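You operate a simulated robot arm through the tools that you are given. There is no shell and no other tool.

The job below is to be done with a simulated robot arm. You get a single attempt, and the scene is never put back.

Task
Jog the small beige block square in the tilt tray.
Fine: tilt it, run it till the leaves line up, switch off, level it; the other small blocks stay ragged. Where these are worked on the way, their far stop is far enough and under half their travel is too little: tilt tray.

Only the result counts: the job must be done as asked and must still hold three seconds after the hand-in. Knocking over, shifting, dropping, spilling or breaking anything else fails it.

Robot
A 6-joint arm with a two-finger parallel gripper, fixed in place. Base frame: the origin is on the floor under the middle of its stand, x ahead of it, y to its left, z up; the work surface is at about z = 0.9. Units: m, degrees, N and s.
With the tool pointing down near the work surface it reaches from about 0.24 to 0.66 m from the base axis. Its first joint turns from -66.0 to 66.0 degrees. Payload 2.9 kg.
The tool frame sits at the grasp point between the pads (the TCP): z along the fingers, y along the line on which they close. The tips reach 0.03 m beyond it. The gripper opens to 0.11 m. The fingers are 0.02 m wide and 0.01 m thick; the gripper's body (0.048 by 0.112 m) begins 0.055 m behind the TCP.
Orientation is that of the tool frame in the base frame, as a unit quaternion [x, y, z, w]. With the fingers straight down and closing along the base's y, the tool's x points along the base's -x, its y along +y and its z along -z.

Tools
- The arm moves only by the tool drive_tool. Its argument "commands" is a list that holds one entry, the list of rows, each a list of 6 numbers: the shift along the base's x, y, z in m, then the turn, a rotation vector about the base's x, y, z in rad. In form: [[[x, y, z, ax, ay, az], ...]]. A call has 1 to 20 rows; each row is the pose to reach, as a shift and turn from the pose commanded when the call began. "fingers" is the gripper command, from -1 (shut) to 1 (fully open), values between in proportion, set as the call begins (left out, the last holds). Each row takes 0.2 s and may step no farther than 0.05 m and 8.6 degrees from the row before; otherwise, or with a gripper value out of range, the whole call is refused. A pose out of reach is approached as far as the arm can. The call stops where the force on the tool passes 50 N (or 10 N more than at its start, if that is more) or the arm is blocked; 0.2 s more then pass. Each finger travels about 0.108 m/s and halts on what it meets, pressing with about 26 N; the grip force reading is that of the motor and also rises with nothing between the fingers. The clock runs only during rows and for 0.2 s after the last one: add rows that repeat a pose to give the fingers time. It gives the time, the measured TCP pose, the force on the tool (base axes), the opening and the grip force at its end, in the units of the frame above (readings bear some noise), with the torque about the TCP (base axes, N m) and any sound that the robot's microphone picked up.
- Cameras (640 x 400 px; columns grow to the right, rows downward): "scene" is fixed at [0.0721, 0.4341, 1.3892]; the picture's right is [-0.83, -0.56, 0.00], its down [-0.24, 0.35, -0.90] and it looks along [0.51, -0.75, -0.43] (base axes); focal length 316 px, centre (320, 200). "wrist" rides on the gripper at [0.072, 0.017, -0.103] in the tool frame; the picture's right is [-0.23, 0.97, 0.00], its down [-0.76, -0.18, -0.62] and it looks along [-0.61, -0.14, 0.78] (tool axes); focal length 222 px, centre (320, 200). There is no depth. A picture from a camera that has moved, and an enlarged one, comes with that camera's place and axes in the base frame and with its lens. The place of the scene camera against the robot may be out by one fixed shift of up to 0.018 m in any direction.
- capture(camera): a new picture of that camera. No time passes.
- close_up(camera, box): a new picture of the part [left, top, right, bottom] of that camera's present view, enlarged. No time passes.
- finish_job(): hands the job in; it is judged then, once.

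Nothing tells you positions but the pictures and the camera data. Unless the task says otherwise, let go and move clear before handing in.

The tools are called after "Call:" as name(argument=value, ...) on one line, values as JSON. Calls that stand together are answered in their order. drive_tool: Moves the arm, as the interface text tells. Its arguments: {"type":"object","properties":{"commands":{"type":"array","items":{"type":"array","items":{"type":"array","items":{"type":"number"}}}},"fingers":{"type":"number"}},"required":["commands"]} The other tools are called the same way: capture (camera) takes a picture; close_up (camera, box) takes an enlarged picture of a part of a camera's view; finish_job () hands the job in.

At the start:

```text
time: 0.0
position: [0.351, -0.165, 1.274]
orientation: [0.0, 1.0, 0.0, 0.0]
contact_force: [0.2, -0.4, 0.8]
torque: [0.02, 0.03, -0.01]
finger_gap: 0.1098
grip_force: 0.1
```

scene: 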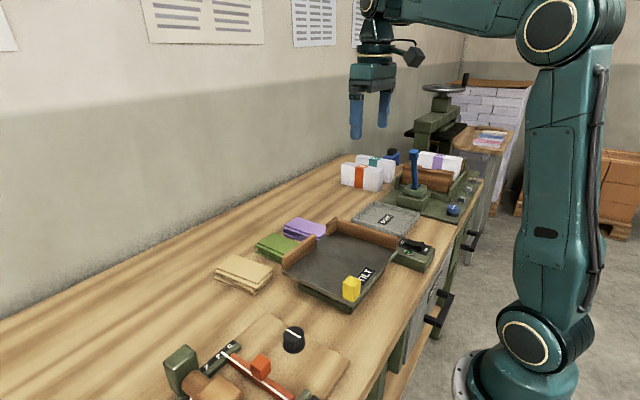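
wrist: 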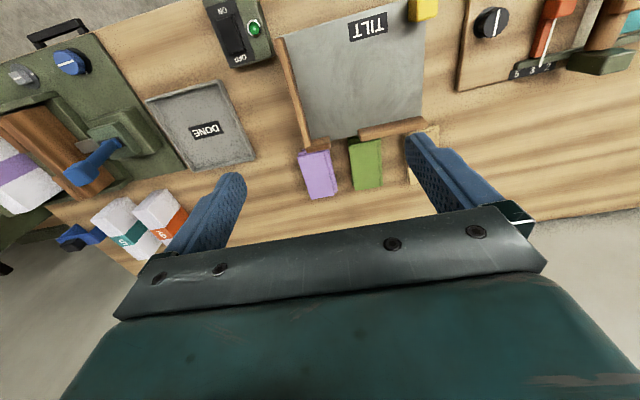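

I see a bench with a tilt tray (yellow handle), three small paper blocks (purple, green, beige) behind it, a switch box, a done tray, and other equipment. I'll take closer looks before moving anything.

Call:
close_up(camera="scene", box=[200, 180, 460, 340])

Call:
close_up(camera="scene", box=[330, 200, 450, 320])

Call:
close_up(camera="wrist", box=[180, 0, 480, 220])

Call:
close_up(camera="scene", box=[150, 290, 360, 400])

```text
2.46 times, centred on (330, 260) of scene
camera zoom: at [0.0721, 0.4341, 1.3892], right [-0.83, -0.56, 0.0], down [-0.24, 0.35, -0.9], along [0.51, -0.75, -0.43], focal length 779 px, centre (295, 52)
```

zoom: 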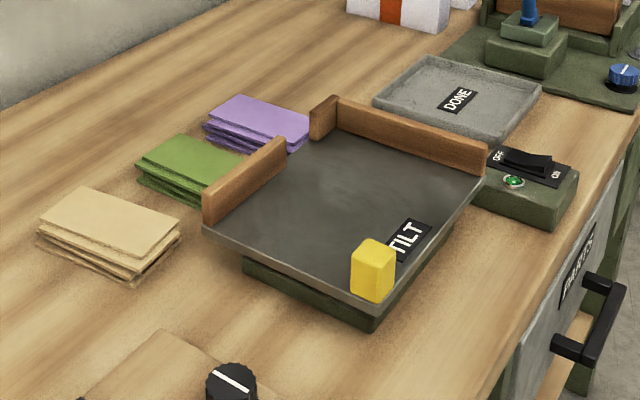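

```text
3.33 times, centred on (390, 260) of scene
camera zoom: at [0.0721, 0.4341, 1.3892], right [-0.83, -0.56, 0.0], down [-0.24, 0.35, -0.9], along [0.51, -0.75, -0.43], focal length 1055 px, centre (87, 0)
```

zoom: 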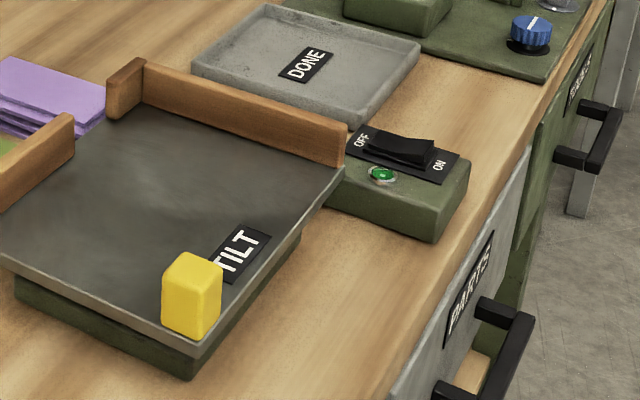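

```text
1.82 times, centred on (330, 110) of wrist
camera zoom: at [0.2783, -0.1474, 1.3757], right [0.23, 0.97, 0.0], down [0.76, -0.18, 0.62], along [0.61, -0.14, -0.78], focal length 404 px, centre (302, 364)
```

zoom: 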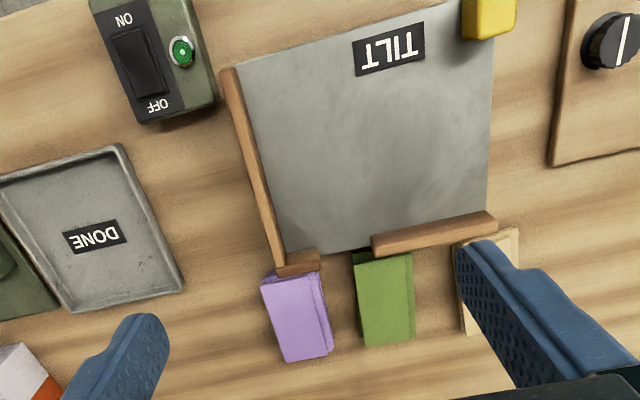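

```text
3.05 times, centred on (255, 345) of scene
camera zoom: at [0.0721, 0.4341, 1.3892], right [-0.83, -0.56, 0.0], down [-0.24, 0.35, -0.9], along [0.51, -0.75, -0.43], focal length 964 px, centre (518, -242)
```

zoom: 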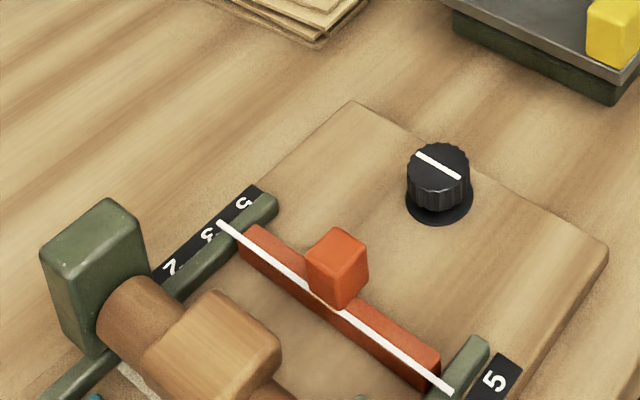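

The tray appears to span about x 0.28–0.465, y −0.21–0.01, with walls on its +x and −y sides and a yellow handle at its (−x, +y) corner. The beige block sits near (0.55, 0.04) and the switch box near (0.26, −0.29). I'll move up over the block for a better view.

Call:
drive_tool(commands=[[[0.02, 0.04, -0.01, 0, 0, 0], [0.04, 0.08, -0.02, 0, 0, 0], [0.06, 0.12, -0.03, 0, 0, 0], [0.08, 0.16, -0.05, 0, 0, 0], [0.1, 0.2, -0.07, 0, 0, 0], [0.1, 0.2, -0.07, 0, 0, 0]]], fingers=1)

Call:
capture(camera="wrist")

Call:
capture(camera="scene")

```text
time: 1.4
position: [0.4495, 0.0354, 1.2037]
orientation: [0.0, 1.0, -0.001, 0.0]
contact_force: [-0.1, -0.4, 0.6]
torque: [-0.03, -0.01, -0.03]
finger_gap: 0.1099
grip_force: 0.1
```

```text
taken
camera wrist: at [0.3772, 0.0532, 1.3051], right [0.23, 0.97, 0.0], down [0.76, -0.18, 0.62], along [0.61, -0.14, -0.78], focal length 222 px, centre (320, 200)
```

wrist: 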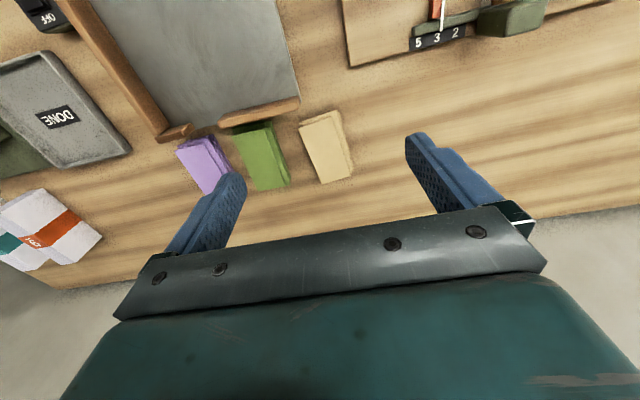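

```text
taken
```

scene: 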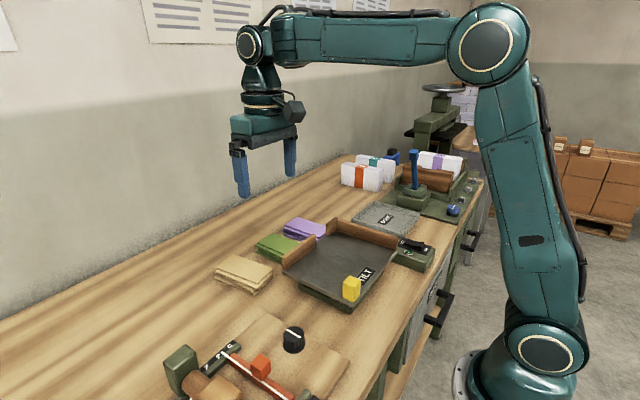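

Call:
close_up(camera="wrist", box=[160, 60, 400, 210])

Call:
close_up(camera="scene", box=[200, 200, 350, 300])

```text
2.67 times, centred on (280, 135) of wrist
camera zoom: at [0.3772, 0.0532, 1.3051], right [0.23, 0.97, 0.0], down [0.76, -0.18, 0.62], along [0.61, -0.14, -0.78], focal length 592 px, centre (427, 373)
```

zoom: 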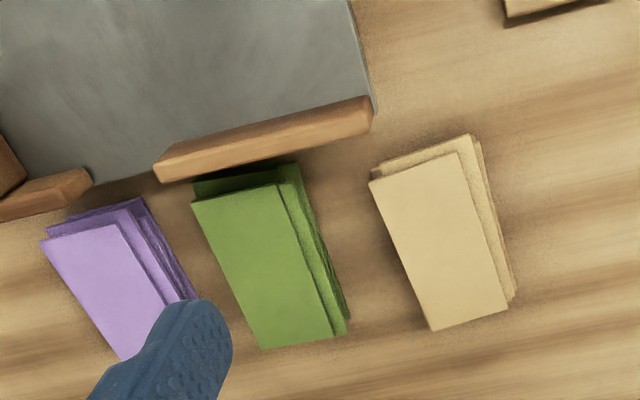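

```text
4.00 times, centred on (275, 250) of scene
camera zoom: at [0.0721, 0.4341, 1.3892], right [-0.83, -0.56, 0.0], down [-0.24, 0.35, -0.9], along [0.51, -0.75, -0.43], focal length 1266 px, centre (500, 0)
```

zoom: 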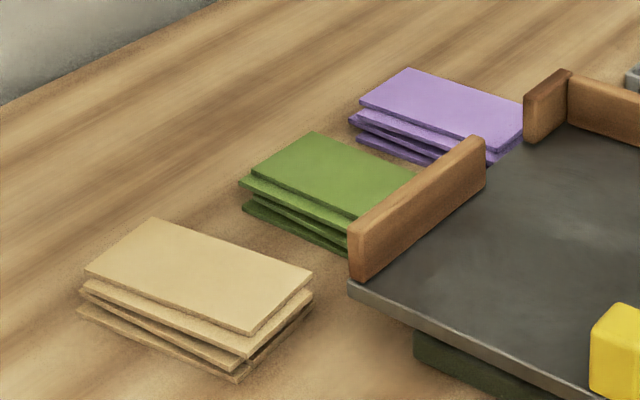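

The beige block is a ragged stack of about four leaves, turned a few degrees, roughly 0.12 × 0.06 m with its length along x. I'll move to view the tray, handle and switch from closer.

Call:
drive_tool(commands=[[[-0.03, -0.035, -0.01, 0, 0, 0], [-0.06, -0.07, -0.02, 0, 0, 0], [-0.09, -0.1, -0.03, 0, 0, 0], [-0.11, -0.13, -0.05, 0, 0, 0], [-0.12, -0.14, -0.07, 0, 0, 0], [-0.12, -0.14, -0.07, 0, 0, 0]]], fingers=1)

Call:
capture(camera="wrist")

Call:
close_up(camera="wrist", box=[160, 0, 480, 200])

```text
time: 2.8
position: [0.3292, -0.1029, 1.1326]
orientation: [0.0, 1.0, 0.0, 0.0]
contact_force: [0.4, 0.2, 0.4]
torque: [0.0, 0.01, -0.04]
finger_gap: 0.1099
grip_force: 0.0
```

```text
taken
camera wrist: at [0.2573, -0.0864, 1.2346], right [0.23, 0.97, 0.0], down [0.76, -0.18, 0.62], along [0.61, -0.14, -0.78], focal length 222 px, centre (320, 200)
```

wrist: 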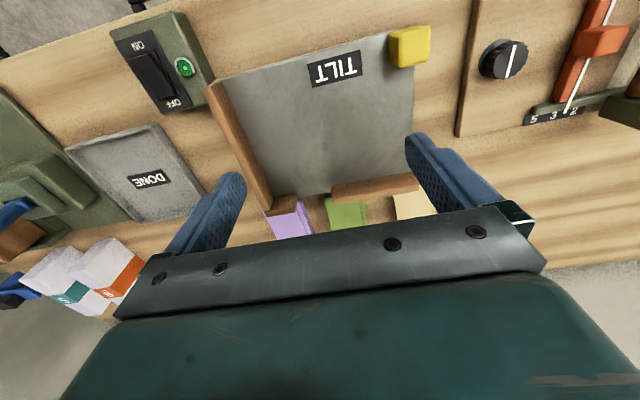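

```text
2.00 times, centred on (320, 100) of wrist
camera zoom: at [0.2573, -0.0864, 1.2346], right [0.23, 0.97, 0.0], down [0.76, -0.18, 0.62], along [0.61, -0.14, -0.78], focal length 444 px, centre (320, 400)
```

zoom: 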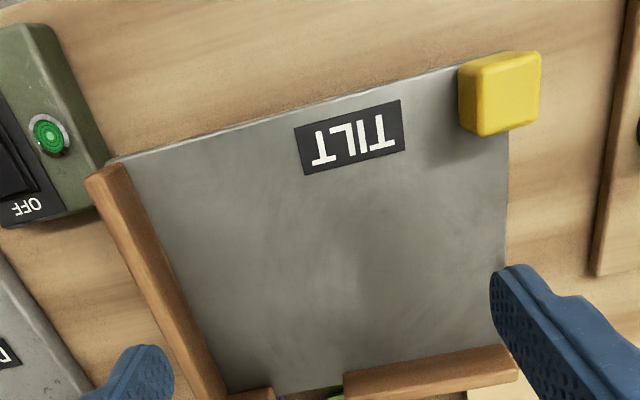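

Call:
close_up(camera="wrist", box=[360, 0, 460, 80])

Call:
close_up(camera="wrist", box=[100, 0, 260, 120])

Call:
close_up(camera="scene", box=[330, 230, 390, 310])

```text
5.00 times, centred on (410, 40) of wrist
camera zoom: at [0.2573, -0.0864, 1.2346], right [0.23, 0.97, 0.0], down [0.76, -0.18, 0.62], along [0.61, -0.14, -0.78], focal length 1111 px, centre (-130, 1000)
```

zoom: 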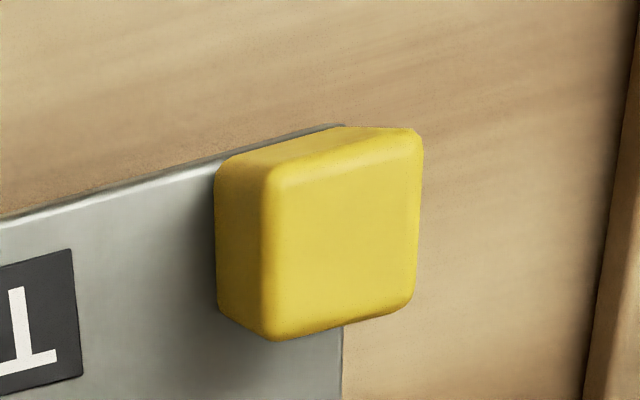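

```text
3.33 times, centred on (180, 60) of wrist
camera zoom: at [0.2573, -0.0864, 1.2346], right [0.23, 0.97, 0.0], down [0.76, -0.18, 0.62], along [0.61, -0.14, -0.78], focal length 740 px, centre (787, 667)
```

zoom: 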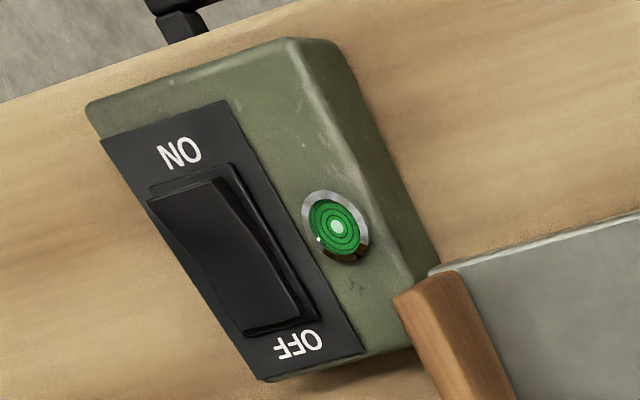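

```text
5.00 times, centred on (360, 270) of scene
camera zoom: at [0.0721, 0.434, 1.3892], right [-0.83, -0.56, 0.0], down [-0.24, 0.35, -0.9], along [0.51, -0.75, -0.43], focal length 1582 px, centre (120, -150)
```

zoom: 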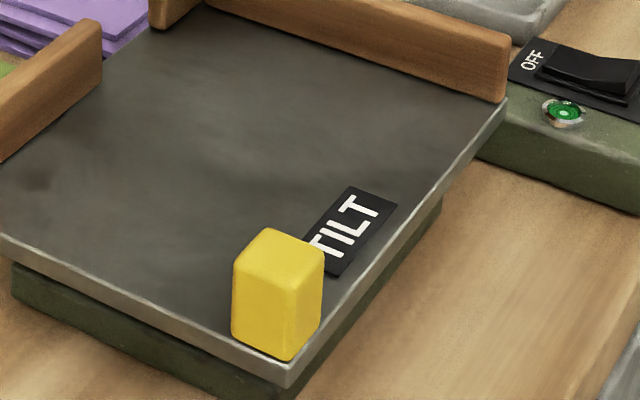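

The rocker looks switched to OFF (its ON end stands high), and the yellow knob sits on the tray's (−x, +y) corner near (0.295, −0.005). I'll shift over the knob for a second view to fix its height.

Call:
drive_tool(commands=[[[-0.01, 0.035, 0, 0, 0, 0], [-0.02, 0.07, 0, 0, 0, 0], [-0.034, 0.098, 0, 0, 0, 0], [-0.034, 0.098, -0.01, 0, 0, 0], [-0.034, 0.098, -0.01, 0, 0, 0]]], fingers=1)

Call:
capture(camera="wrist")

Call:
close_up(camera="wrist", box=[260, 20, 380, 110])

Call:
close_up(camera="wrist", box=[100, 0, 420, 200])

```text
time: 4.0
position: [0.2983, -0.0086, 1.1233]
orientation: [0.0, 1.0, 0.0, 0.0]
contact_force: [0.3, -0.3, 0.5]
torque: [-0.02, 0.0, -0.02]
finger_gap: 0.11
grip_force: 0.3
```

```text
taken
camera wrist: at [0.2256, 0.0101, 1.2248], right [0.23, 0.97, 0.0], down [0.76, -0.18, 0.62], along [0.61, -0.14, -0.78], focal length 222 px, centre (320, 200)
```

wrist: 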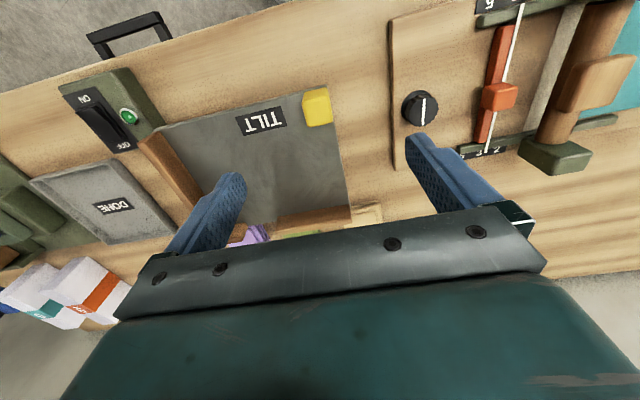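

```text
4.44 times, centred on (320, 65) of wrist
camera zoom: at [0.2256, 0.0101, 1.2248], right [0.23, 0.97, 0.0], down [0.76, -0.18, 0.62], along [0.61, -0.14, -0.78], focal length 987 px, centre (320, 800)
```

zoom: 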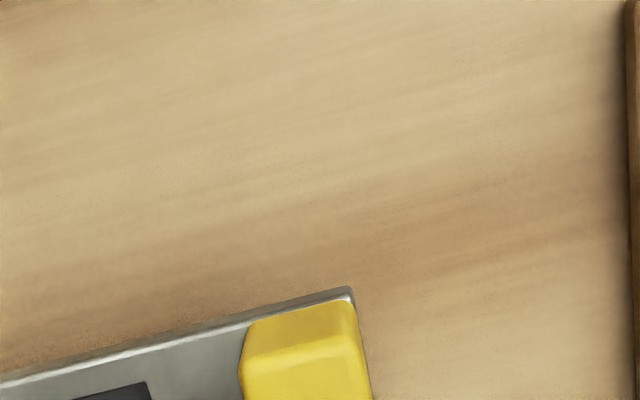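

```text
2.00 times, centred on (260, 100) of wrist
camera zoom: at [0.2256, 0.0101, 1.2248], right [0.23, 0.97, 0.0], down [0.76, -0.18, 0.62], along [0.61, -0.14, -0.78], focal length 444 px, centre (440, 400)
```

zoom: 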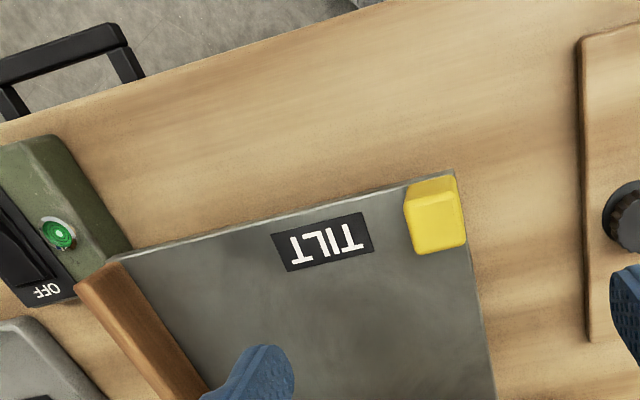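

From two wrist views the knob's top is at about (0.294, −0.008, 0.993) and the tray floor is at z ≈ 0.953, with walls inside at x ≈ 0.455 and y ≈ −0.209 and a gap in the far wall near y −0.156…−0.116. Next I'll view the beige block from nearby for accurate grasping.

Call:
drive_tool(commands=[[[0.045, 0.005, 0, 0, 0, 0], [0.09, 0.01, 0, 0, 0, 0], [0.135, 0.02, 0, 0, 0, 0], [0.17, 0.03, 0, 0, 0, 0], [0.2, 0.03, -0.02, 0, 0, 0], [0.2, 0.03, -0.02, 0, 0, 0]]], fingers=1)

Call:
capture(camera="wrist")

Call:
close_up(camera="wrist", box=[220, 60, 420, 185])

```text
time: 5.4
position: [0.4989, 0.0256, 1.1034]
orientation: [0.0, 1.0, 0.001, 0.0]
contact_force: [-0.1, -0.2, -0.6]
torque: [0.04, 0.0, 0.02]
finger_gap: 0.1099
grip_force: 0.1
```

```text
taken
camera wrist: at [0.4261, 0.0429, 1.2053], right [0.23, 0.97, 0.0], down [0.76, -0.18, 0.62], along [0.61, -0.14, -0.78], focal length 222 px, centre (320, 200)
```

wrist: 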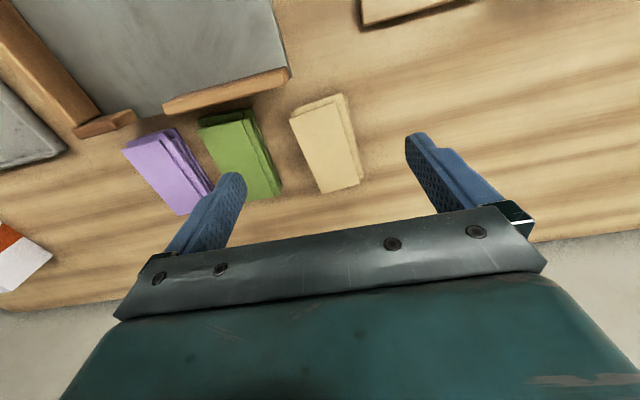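

```text
3.20 times, centred on (320, 122) of wrist
camera zoom: at [0.4261, 0.0429, 1.2053], right [0.23, 0.97, 0.0], down [0.76, -0.18, 0.62], along [0.61, -0.14, -0.78], focal length 711 px, centre (320, 448)
```

zoom: 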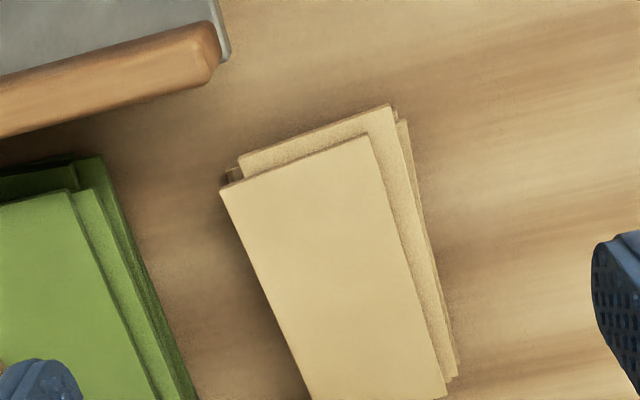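

The block's top is at z ≈ 0.93, centred near (0.563, 0.025) and turned about +6.5°. I'll turn the gripper to match and hover with the fingers straddling it, then check.

Call:
drive_tool(commands=[[[0.03, 0, 0, 0, 0, 0.05], [0.0635, 0, 0, 0, 0, 0.113], [0.0635, 0, -0.04, 0, 0, 0.113], [0.0635, 0, -0.08, 0, 0, 0.113], [0.0635, 0, -0.11, 0, 0, 0.113], [0.0635, 0, -0.11, 0, 0, 0.113]]], fingers=1)

Call:
capture(camera="wrist")

Call:
close_up(camera="scene", box=[190, 160, 350, 310])

```text
time: 6.8
position: [0.5628, 0.0221, 0.9929]
orientation: [-0.057, 0.998, 0.0, 0.0]
contact_force: [-0.1, -0.1, 0.0]
torque: [-0.03, 0.03, -0.03]
finger_gap: 0.1099
grip_force: 0.0
```

```text
taken
camera wrist: at [0.4871, 0.0318, 1.0945], right [0.12, 0.99, 0.0], down [0.78, -0.09, 0.62], along [0.62, -0.07, -0.78], focal length 222 px, centre (320, 200)
```

wrist: 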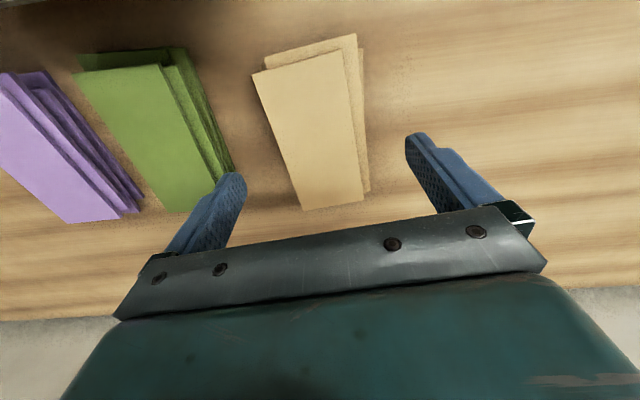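

```text
2.67 times, centred on (270, 235) of scene
camera zoom: at [0.0721, 0.4341, 1.3892], right [-0.83, -0.56, 0.0], down [-0.24, 0.35, -0.9], along [0.51, -0.75, -0.43], focal length 844 px, centre (453, 107)
```

zoom: 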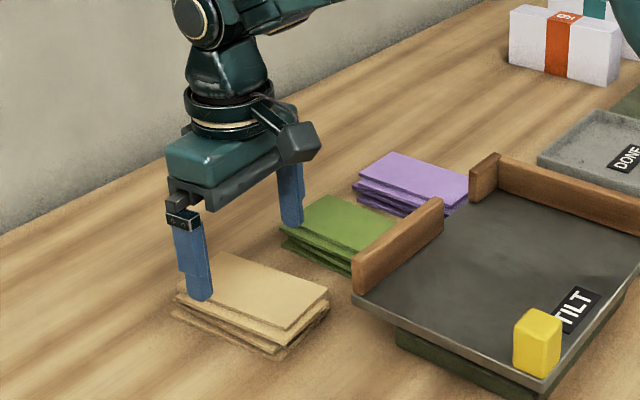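

The fingers straddle the block with clearance on both sides. I'll descend to near the table surface with the fingers open.

Call:
drive_tool(commands=[[[0.0015, 0.002, -0.02, 0, 0, 0], [0.0015, 0.002, -0.04, 0, 0, 0], [0.0015, 0.002, -0.05, 0, 0, 0], [0.0015, 0.002, -0.055, 0, 0, 0], [0.0015, 0.002, -0.055, 0, 0, 0]]], fingers=1)

Call:
capture(camera="wrist")

Call:
close_up(camera="scene", box=[190, 200, 310, 310])

```text
time: 8.0
position: [0.5624, 0.0227, 0.9374]
orientation: [-0.057, 0.998, 0.0, 0.0]
contact_force: [0.6, 0.6, -0.7]
torque: [0.01, 0.0, 0.0]
finger_gap: 0.1098
grip_force: 0.0
```

```text
taken
camera wrist: at [0.4877, 0.0332, 1.0404], right [0.12, 0.99, 0.0], down [0.78, -0.09, 0.62], along [0.62, -0.07, -0.78], focal length 222 px, centre (320, 200)
```

wrist: 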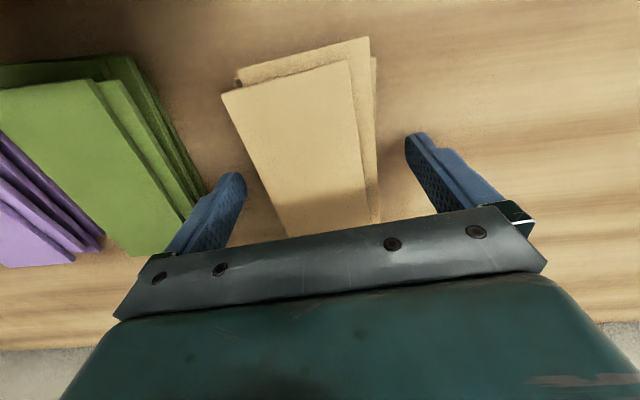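

```text
3.64 times, centred on (250, 255) of scene
camera zoom: at [0.0721, 0.4341, 1.3892], right [-0.83, -0.56, 0.0], down [-0.24, 0.35, -0.9], along [0.51, -0.75, -0.43], focal length 1151 px, centre (574, 0)
```

zoom: 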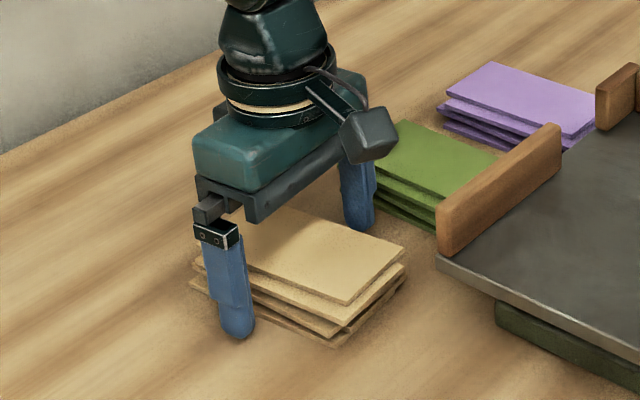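

Still no contact, with tips about 7 mm above the table. I'll lower a few mm more so the bottom leaf is held, then close gently.

Call:
drive_tool(commands=[[[0, 0, -0.003, 0, 0, 0], [0, 0, -0.0045, 0, 0, 0], [0, 0, -0.0045, 0, 0, 0]]], fingers=1)

```text
time: 8.8
position: [0.5625, 0.0239, 0.934]
orientation: [-0.057, 0.998, -0.001, 0.0]
contact_force: [-0.1, -0.2, -0.2]
torque: [0.01, -0.02, -0.01]
finger_gap: 0.1098
grip_force: 0.1
```

No contact force, tips about 4 mm above the table. Closing the fingers on the block now.

Call:
drive_tool(commands=[[[0, 0, 0, 0, 0, 0], [0, 0, 0, 0, 0, 0], [0, 0, 0, 0, 0, 0], [0, 0, 0, 0, 0, 0]]], fingers=-1)

Call:
capture(camera="wrist")

Call:
close_up(camera="scene", box=[190, 200, 310, 310])

```text
time: 9.8
position: [0.5611, 0.0246, 0.9332]
orientation: [-0.058, 0.998, -0.001, 0.0]
contact_force: [0.0, 0.2, 0.0]
torque: [0.0, 0.03, -0.04]
finger_gap: 0.0622
grip_force: 25.7
```

```text
taken
camera wrist: at [0.4879, 0.0336, 1.0358], right [0.12, 0.99, 0.0], down [0.78, -0.09, 0.62], along [0.62, -0.07, -0.78], focal length 222 px, centre (320, 200)
```

wrist: 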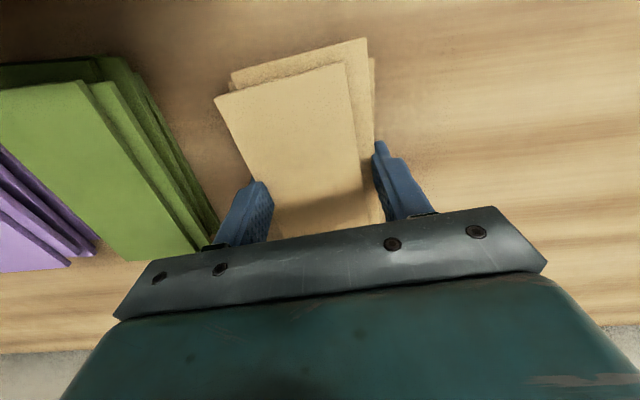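

```text
3.64 times, centred on (250, 255) of scene
camera zoom: at [0.0721, 0.4341, 1.3892], right [-0.83, -0.56, 0.0], down [-0.24, 0.35, -0.9], along [0.51, -0.75, -0.43], focal length 1151 px, centre (574, 0)
```

zoom: 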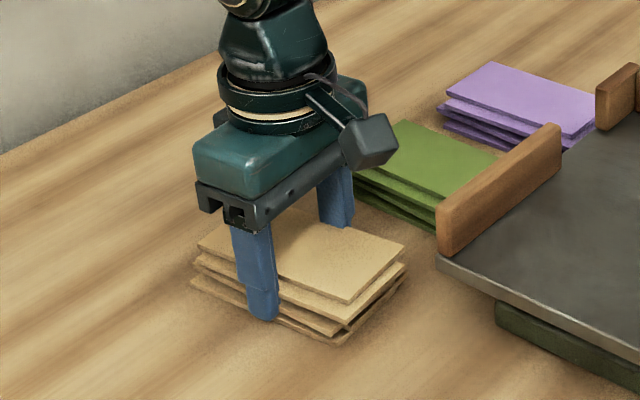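

The grip closed at 0.062 m with 26 N, so the block holds as one body. I'll lift it straight up and check.

Call:
drive_tool(commands=[[[0, 0, 0.01, 0, 0, 0], [0, 0, 0.03, 0, 0, 0], [0, 0, 0.06, 0, 0, 0], [0, 0, 0.09, 0, 0, 0], [0, 0, 0.12, 0, 0, 0], [0, 0, 0.15, 0, 0, 0], [0, 0, 0.15, 0, 0, 0]]], fingers=-1)

Call:
capture(camera="wrist")

Call:
capture(camera="scene")

```text
time: 11.4
position: [0.5635, 0.0252, 1.084]
orientation: [-0.057, 0.998, 0.0, 0.0]
contact_force: [0.8, 0.4, -1.4]
torque: [-0.01, 0.04, 0.0]
finger_gap: 0.0624
grip_force: 25.6
```

```text
taken
camera wrist: at [0.4888, 0.0339, 1.1858], right [0.12, 0.99, 0.0], down [0.78, -0.09, 0.62], along [0.62, -0.07, -0.78], focal length 222 px, centre (320, 200)
```

wrist: 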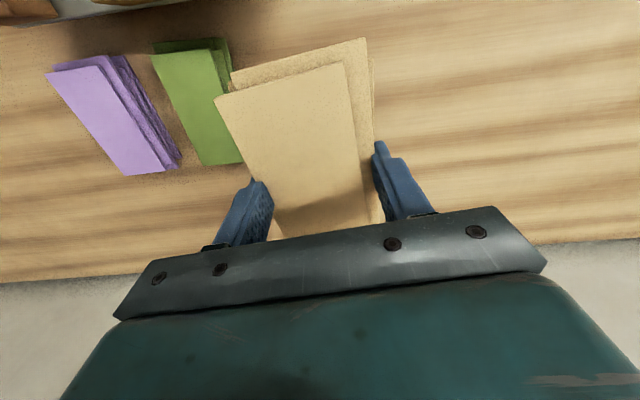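

```text
taken
```

scene: 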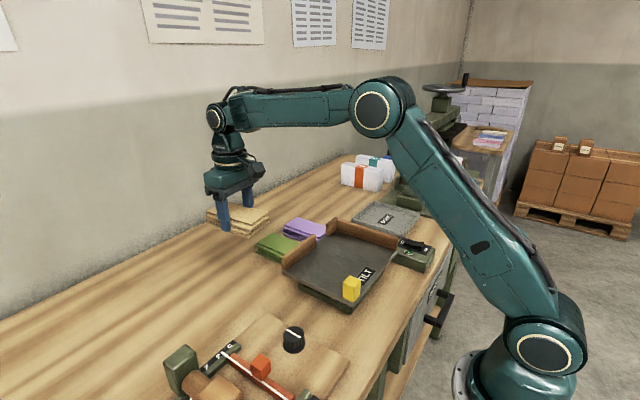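

The block is held and lifts clean. I'll carry it over the tray while turning it 83.5° so its length runs along y.

Call:
drive_tool(commands=[[[-0.012, -0.013, 0.005, 0, 0, 0.12], [-0.025, -0.026, 0.01, 0, 0, 0.24], [-0.038, -0.039, 0.01, 0, 0, 0.36], [-0.051, -0.053, 0.01, 0, 0, 0.48], [-0.064, -0.066, 0.01, 0, 0, 0.6], [-0.077, -0.079, 0.01, 0, 0, 0.72], [-0.09, -0.092, 0.01, 0, 0, 0.84], [-0.103, -0.106, 0.01, 0, 0, 0.96], [-0.116, -0.119, 0.01, 0, 0, 1.08], [-0.129, -0.132, 0.01, 0, 0, 1.2], [-0.142, -0.145, 0.01, 0, 0, 1.33], [-0.152, -0.158, 0.01, 0, 0, 1.458], [-0.152, -0.158, 0.01, 0, 0, 1.458]]], fingers=-1)

Call:
capture(camera="wrist")

Call:
capture(camera="scene")

```text
time: 14.2
position: [0.4095, -0.1337, 1.094]
orientation: [-0.707, 0.707, 0.0, 0.001]
contact_force: [-0.5, 0.4, -0.6]
torque: [-0.01, -0.02, 0.01]
finger_gap: 0.0617
grip_force: 26.0
```

```text
taken
camera wrist: at [0.393, -0.2053, 1.1959], right [-0.97, 0.23, 0.0], down [0.18, 0.76, 0.62], along [0.14, 0.61, -0.78], focal length 222 px, centre (320, 200)
```

wrist: 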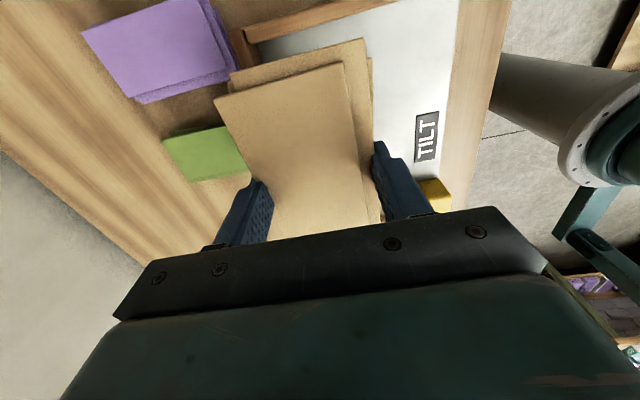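

```text
taken
```

scene: 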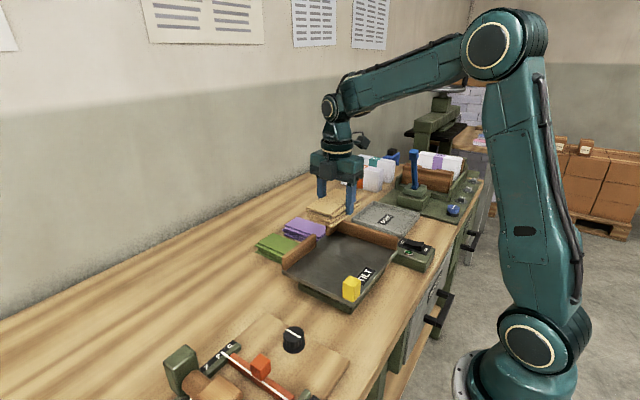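

The block hangs above the tray in the right orientation. I'll zoom in on the walls from here to check the placement before lowering.

Call:
close_up(camera="wrist", box=[200, 0, 440, 150])

Call:
close_up(camera="scene", box=[260, 140, 420, 250])

```text
2.67 times, centred on (320, 75) of wrist
camera zoom: at [0.393, -0.2053, 1.1959], right [-0.97, 0.23, 0.0], down [0.18, 0.76, 0.62], along [0.14, 0.61, -0.78], focal length 592 px, centre (320, 533)
```

zoom: 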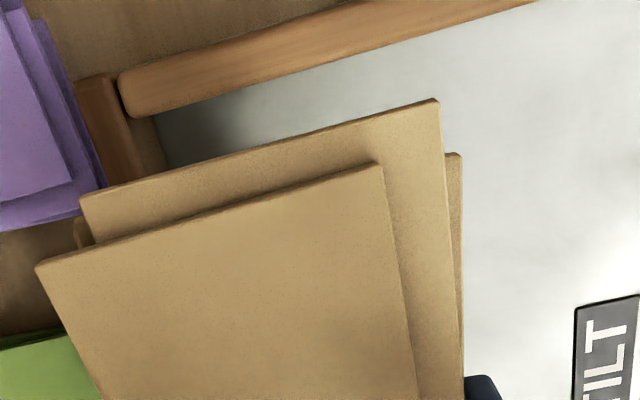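

```text
3.64 times, centred on (340, 195) of scene
camera zoom: at [0.0721, 0.434, 1.3892], right [-0.83, -0.56, 0.0], down [-0.24, 0.35, -0.9], along [0.51, -0.75, -0.43], focal length 1151 px, centre (247, 218)
```

zoom: 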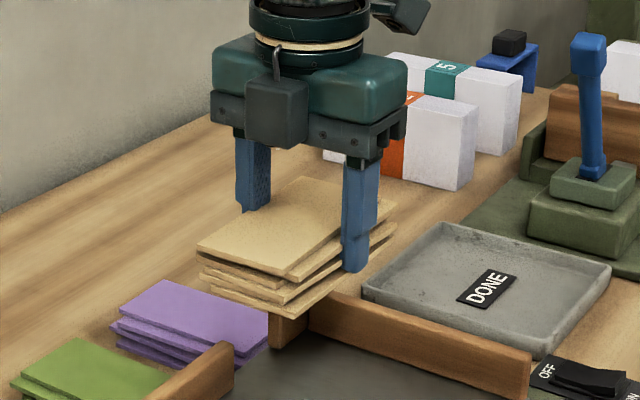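

The block's clear of both walls by about 1 cm (right wall inside at y ≈ −0.205, far wall at x ≈ 0.451). I'll lower it to just above the tray floor.

Call:
drive_tool(commands=[[[-0.005, -0.002, -0.02, 0, 0, 0], [-0.005, -0.002, -0.045, 0, 0, 0], [-0.005, -0.002, -0.07, 0, 0, 0], [-0.005, -0.002, -0.09, 0, 0, 0], [-0.005, -0.002, -0.098, 0, 0, 0], [-0.005, -0.002, -0.098, 0, 0, 0]]], fingers=-1)

Call:
close_up(camera="scene", box=[260, 170, 440, 310])

Call:
capture(camera="wrist")

```text
time: 15.6
position: [0.4049, -0.1352, 0.9955]
orientation: [-0.707, 0.707, 0.0, -0.001]
contact_force: [-0.2, 0.3, -1.5]
torque: [0.02, -0.01, 0.01]
finger_gap: 0.0617
grip_force: 26.3
```

```text
2.86 times, centred on (350, 240) of scene
camera zoom: at [0.0721, 0.434, 1.3892], right [-0.83, -0.56, 0.0], down [-0.24, 0.35, -0.9], along [0.51, -0.75, -0.43], focal length 904 px, centre (234, 86)
```

zoom: 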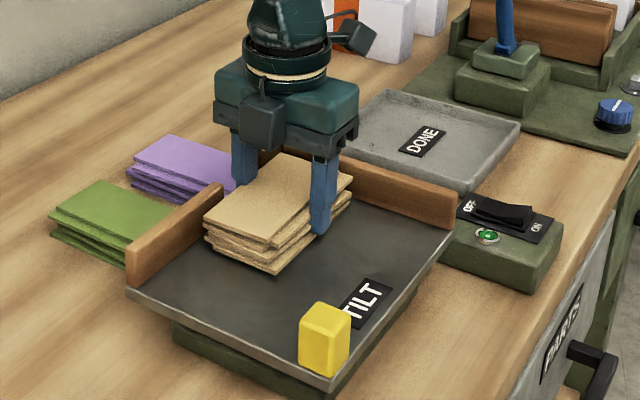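

```text
taken
camera wrist: at [0.3881, -0.2071, 1.0973], right [-0.97, 0.23, 0.0], down [0.18, 0.76, 0.62], along [0.14, 0.61, -0.78], focal length 222 px, centre (320, 200)
```

wrist: 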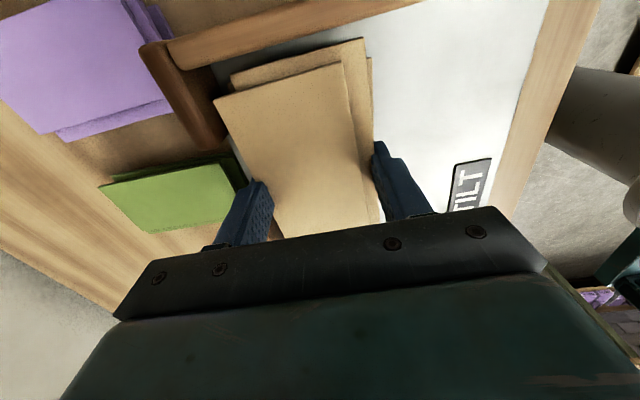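

The block hovers inside the tray with clearance all round. I'll lower it the last few mm and watch the force.

Call:
drive_tool(commands=[[[0, 0, -0.002, 0, 0, 0], [0, 0, -0.004, 0, 0, 0], [0, 0, -0.004, 0, 0, 0]]], fingers=-1)

Call:
close_up(camera="scene", box=[300, 200, 380, 270])

```text
time: 16.4
position: [0.4056, -0.135, 0.9914]
orientation: [0.707, -0.707, 0.0, 0.001]
contact_force: [-0.8, -0.8, 4.7]
torque: [0.27, 0.2, 0.02]
finger_gap: 0.0621
grip_force: 25.9
```

```text
5.71 times, centred on (340, 235) of scene
camera zoom: at [0.072, 0.434, 1.3893], right [-0.83, -0.56, 0.0], down [-0.24, 0.35, -0.9], along [0.51, -0.75, -0.43], focal length 1808 px, centre (206, 0)
```

zoom: 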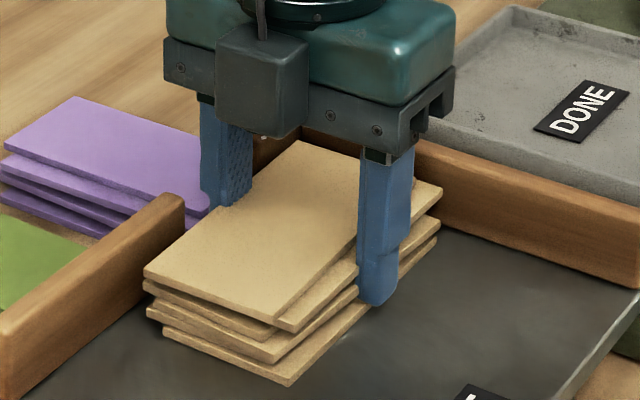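

The block's resting on the tray floor (about 5 N up-force). I'll open the fingers a little at a time so the far finger moves out through the gap.

Call:
drive_tool(commands=[[[0, 0, 0, 0, 0, 0], [0, 0, 0, 0, 0, 0]]], fingers=0.4)

Call:
capture(camera="wrist")

Call:
close_up(camera="scene", box=[300, 200, 380, 270])

```text
time: 17.0
position: [0.4054, -0.1353, 0.991]
orientation: [0.707, -0.707, -0.001, 0.0]
contact_force: [-0.1, 0.1, -0.3]
torque: [0.0, -0.01, -0.01]
finger_gap: 0.077
grip_force: 0.1
```

```text
taken
camera wrist: at [0.3878, -0.2069, 1.0934], right [-0.97, 0.23, 0.0], down [0.18, 0.76, 0.62], along [0.14, 0.61, -0.78], focal length 222 px, centre (320, 200)
```

wrist: 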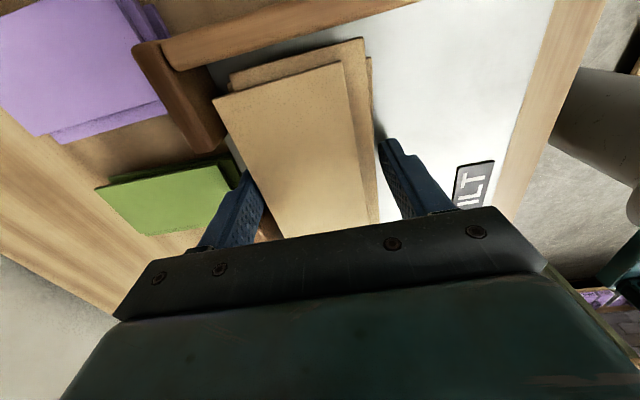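

```text
5.71 times, centred on (340, 235) of scene
camera zoom: at [0.0721, 0.4341, 1.3892], right [-0.83, -0.56, 0.0], down [-0.24, 0.35, -0.9], along [0.51, -0.75, -0.43], focal length 1808 px, centre (206, 0)
```

zoom: 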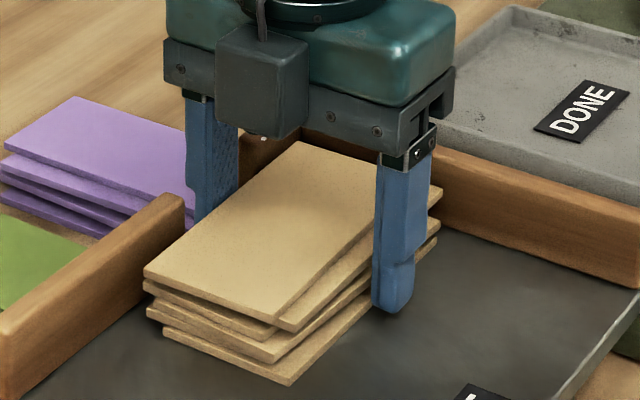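

The block is released and standing still in the tray. I'll rise straight up and look.

Call:
drive_tool(commands=[[[0, 0, 0.02, 0, 0, 0], [0, 0, 0.05, 0, 0, 0], [0, 0, 0.09, 0, 0, 0], [0, 0, 0.13, 0, 0, 0], [0, 0, 0.13, 0, 0, 0]]], fingers=0.4)

Call:
capture(camera="wrist")

Call:
capture(camera="scene")

```text
time: 18.2
position: [0.4051, -0.1345, 1.1216]
orientation: [-0.707, 0.707, 0.0, -0.001]
contact_force: [-0.2, 0.1, 0.3]
torque: [-0.02, 0.0, 0.01]
finger_gap: 0.077
grip_force: 0.1
```

```text
taken
camera wrist: at [0.3882, -0.207, 1.2242], right [-0.97, 0.23, 0.0], down [0.18, 0.76, 0.62], along [0.14, 0.61, -0.78], focal length 222 px, centre (320, 200)
```

wrist: 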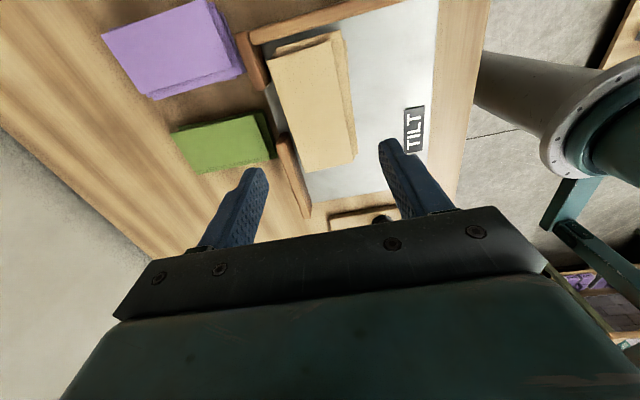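

```text
taken
```

scene: 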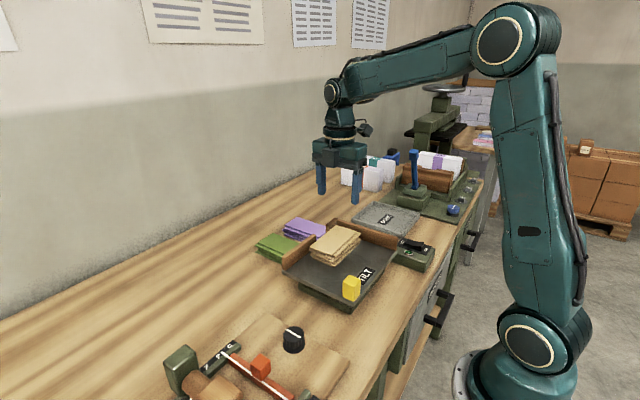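

The block lies in the tray near the corner, still ragged. Next I'll turn the gripper back and bring it above the yellow knob to lift it.

Call:
drive_tool(commands=[[[-0.009, 0.01, 0, 0, 0, -0.13], [-0.018, 0.021, 0, 0, 0, -0.26], [-0.028, 0.032, 0, 0, 0, -0.39], [-0.037, 0.042, 0, 0, 0, -0.52], [-0.046, 0.053, 0, 0, 0, -0.65], [-0.056, 0.064, 0, 0, 0, -0.78], [-0.065, 0.075, 0, 0, 0, -0.91], [-0.074, 0.085, 0, 0, 0, -1.04], [-0.083, 0.096, 0, 0, 0, -1.17], [-0.092, 0.106, 0, 0, 0, -1.3], [-0.102, 0.117, 0, 0, 0, -1.43], [-0.111, 0.1275, -0.01, 0, 0, -1.571], [-0.111, 0.1275, -0.04, 0, 0, -1.571], [-0.111, 0.1275, -0.05, 0, 0, -1.571], [-0.111, 0.1275, -0.05, 0, 0, -1.571]]], fingers=0.4)

Call:
capture(camera="wrist")

Call:
close_up(camera="scene", box=[300, 180, 440, 310])

```text
time: 21.4
position: [0.2961, -0.0064, 1.0735]
orientation: [0.0, 1.0, 0.0, 0.0]
contact_force: [-0.6, -0.4, 0.3]
torque: [-0.01, -0.04, -0.01]
finger_gap: 0.077
grip_force: 0.0
```

```text
taken
camera wrist: at [0.2227, 0.011, 1.1745], right [0.23, 0.97, 0.0], down [0.76, -0.18, 0.62], along [0.61, -0.14, -0.78], focal length 222 px, centre (320, 200)
```

wrist: 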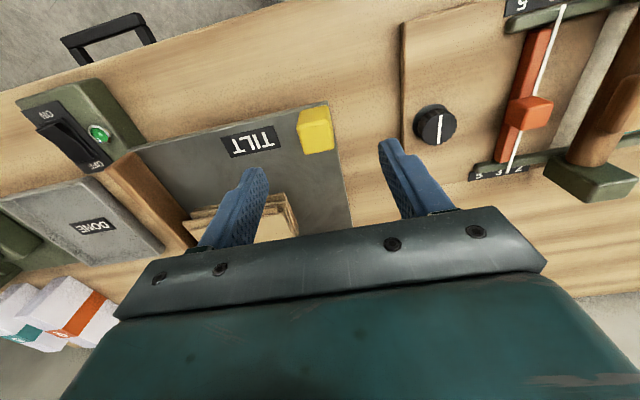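

```text
3.08 times, centred on (370, 245) of scene
camera zoom: at [0.0721, 0.4341, 1.3892], right [-0.83, -0.56, 0.0], down [-0.24, 0.35, -0.9], along [0.51, -0.75, -0.43], focal length 974 px, centre (166, 62)
```

zoom: 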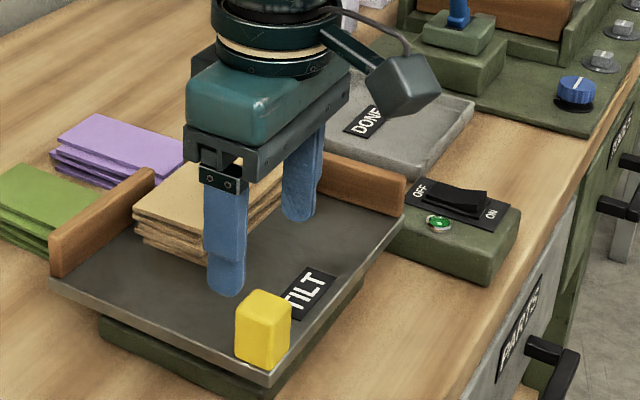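

Call:
close_up(camera="wrist", box=[250, 80, 400, 180])

```text
4.00 times, centred on (325, 130) of wrist
camera zoom: at [0.2227, 0.011, 1.1745], right [0.23, 0.97, 0.0], down [0.76, -0.18, 0.62], along [0.61, -0.14, -0.78], focal length 888 px, centre (300, 480)
```

zoom: 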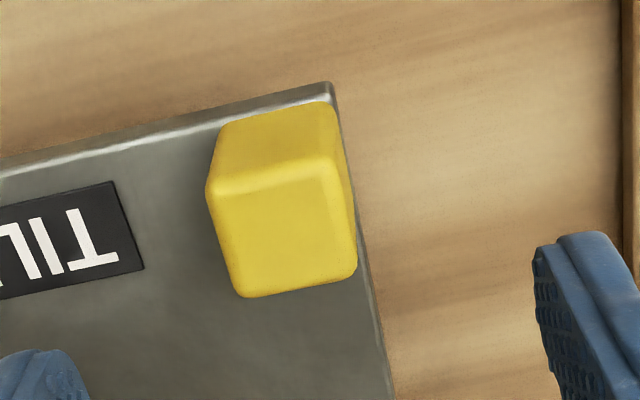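

The knob's centre is at about (0.297, −0.010). I'll lower the open fingers around it, keeping the tips just above the tray floor.

Call:
drive_tool(commands=[[[0.002, -0.004, -0.03, 0, 0, 0], [0.002, -0.004, -0.06, 0, 0, 0], [0.002, -0.004, -0.078, 0, 0, 0], [0.002, -0.004, -0.078, 0, 0, 0]]], fingers=0.4)

Call:
capture(camera="wrist")

Call:
close_up(camera="scene", box=[300, 200, 420, 310])

```text
time: 22.4
position: [0.2974, -0.0099, 0.9941]
orientation: [0.0, 1.0, 0.001, 0.001]
contact_force: [-0.1, 0.1, -0.8]
torque: [-0.03, -0.01, 0.02]
finger_gap: 0.0769
grip_force: 0.0
```

```text
taken
camera wrist: at [0.2242, 0.0064, 1.0959], right [0.23, 0.97, 0.0], down [0.76, -0.18, 0.62], along [0.61, -0.14, -0.78], focal length 222 px, centre (320, 200)
```

wrist: 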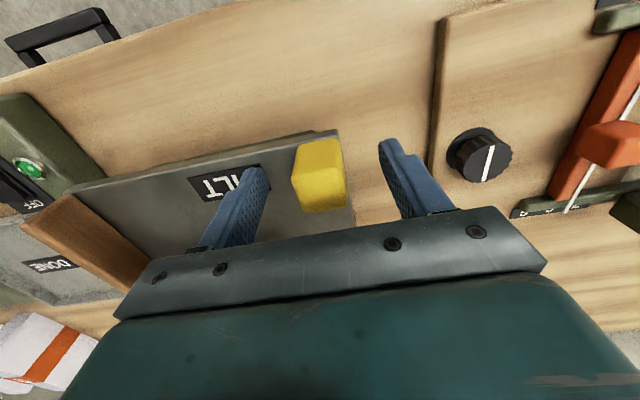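

```text
3.64 times, centred on (360, 255) of scene
camera zoom: at [0.0721, 0.4341, 1.3892], right [-0.83, -0.56, 0.0], down [-0.24, 0.35, -0.9], along [0.51, -0.75, -0.43], focal length 1151 px, centre (174, 0)
```

zoom: 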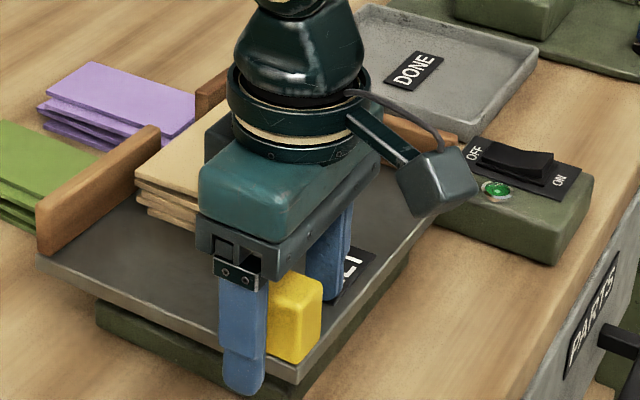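

The knob is centred between the fingers. I'll close on it.

Call:
drive_tool(commands=[[[0, 0, 0, 0, 0, 0], [0, 0, 0, 0, 0, 0], [0, 0, 0, 0, 0, 0]]], fingers=-1)

Call:
close_up(camera="scene", box=[300, 200, 420, 310])

```text
time: 23.2
position: [0.2969, -0.0105, 0.9936]
orientation: [0.0, 1.0, 0.001, 0.0]
contact_force: [0.8, 11.5, -5.3]
torque: [2.09, -0.48, -0.21]
finger_gap: 0.0285
grip_force: 45.4
```

```text
3.64 times, centred on (360, 255) of scene
camera zoom: at [0.0721, 0.4343, 1.3892], right [-0.83, -0.56, 0.0], down [-0.24, 0.35, -0.9], along [0.51, -0.75, -0.43], focal length 1151 px, centre (174, 0)
```

zoom: 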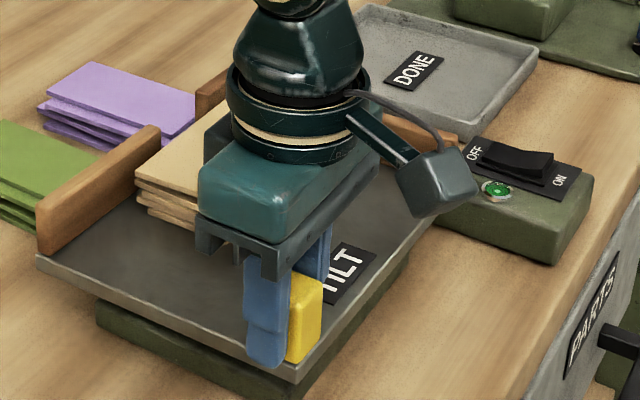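

The knob is gripped (0.0285 m) but pushes the tool 11 N toward +y, so I'm slightly off-centre. I'll ease 2 mm that way and read the force.

Call:
drive_tool(commands=[[[0, 0.001, 0, 0, 0, 0], [0, 0.002, 0, 0, 0, 0], [0, 0.002, 0, 0, 0, 0]]], fingers=-1)

```text
time: 24.0
position: [0.2978, -0.0112, 0.9945]
orientation: [0.001, 1.0, -0.001, 0.0]
contact_force: [6.1, -3.8, -11.5]
torque: [1.68, -0.17, 0.24]
finger_gap: 0.0286
grip_force: 44.9
```

Lateral force is now small. I'll try lifting the knob a few mm and see how the tray answers.

Call:
drive_tool(commands=[[[0, 0, 0.003, 0, 0, 0], [0, 0, 0.006, 0, 0, 0], [0, 0, 0.006, 0, 0, 0]]], fingers=-1)

Call:
close_up(camera="scene", box=[280, 200, 440, 310])

```text
time: 24.8
position: [0.2982, -0.011, 1.0012]
orientation: [0.002, 1.0, 0.0, 0.0]
contact_force: [16.2, -19.8, -23.8]
torque: [1.41, 0.42, 0.76]
finger_gap: 0.0293
grip_force: 44.9
```

```text
3.64 times, centred on (360, 255) of scene
camera zoom: at [0.0728, 0.4334, 1.3894], right [-0.83, -0.56, 0.0], down [-0.24, 0.35, -0.9], along [0.51, -0.75, -0.43], focal length 1151 px, centre (174, 0)
```

zoom: 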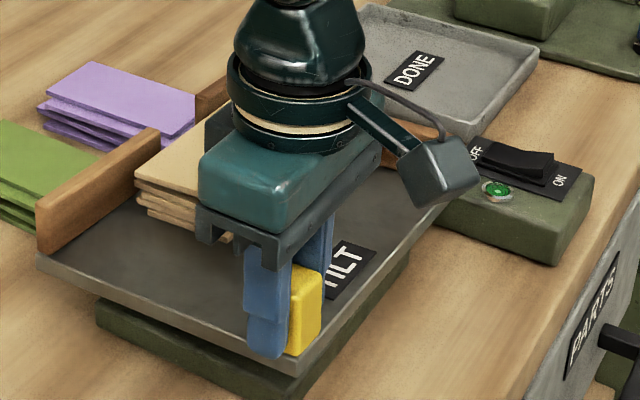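

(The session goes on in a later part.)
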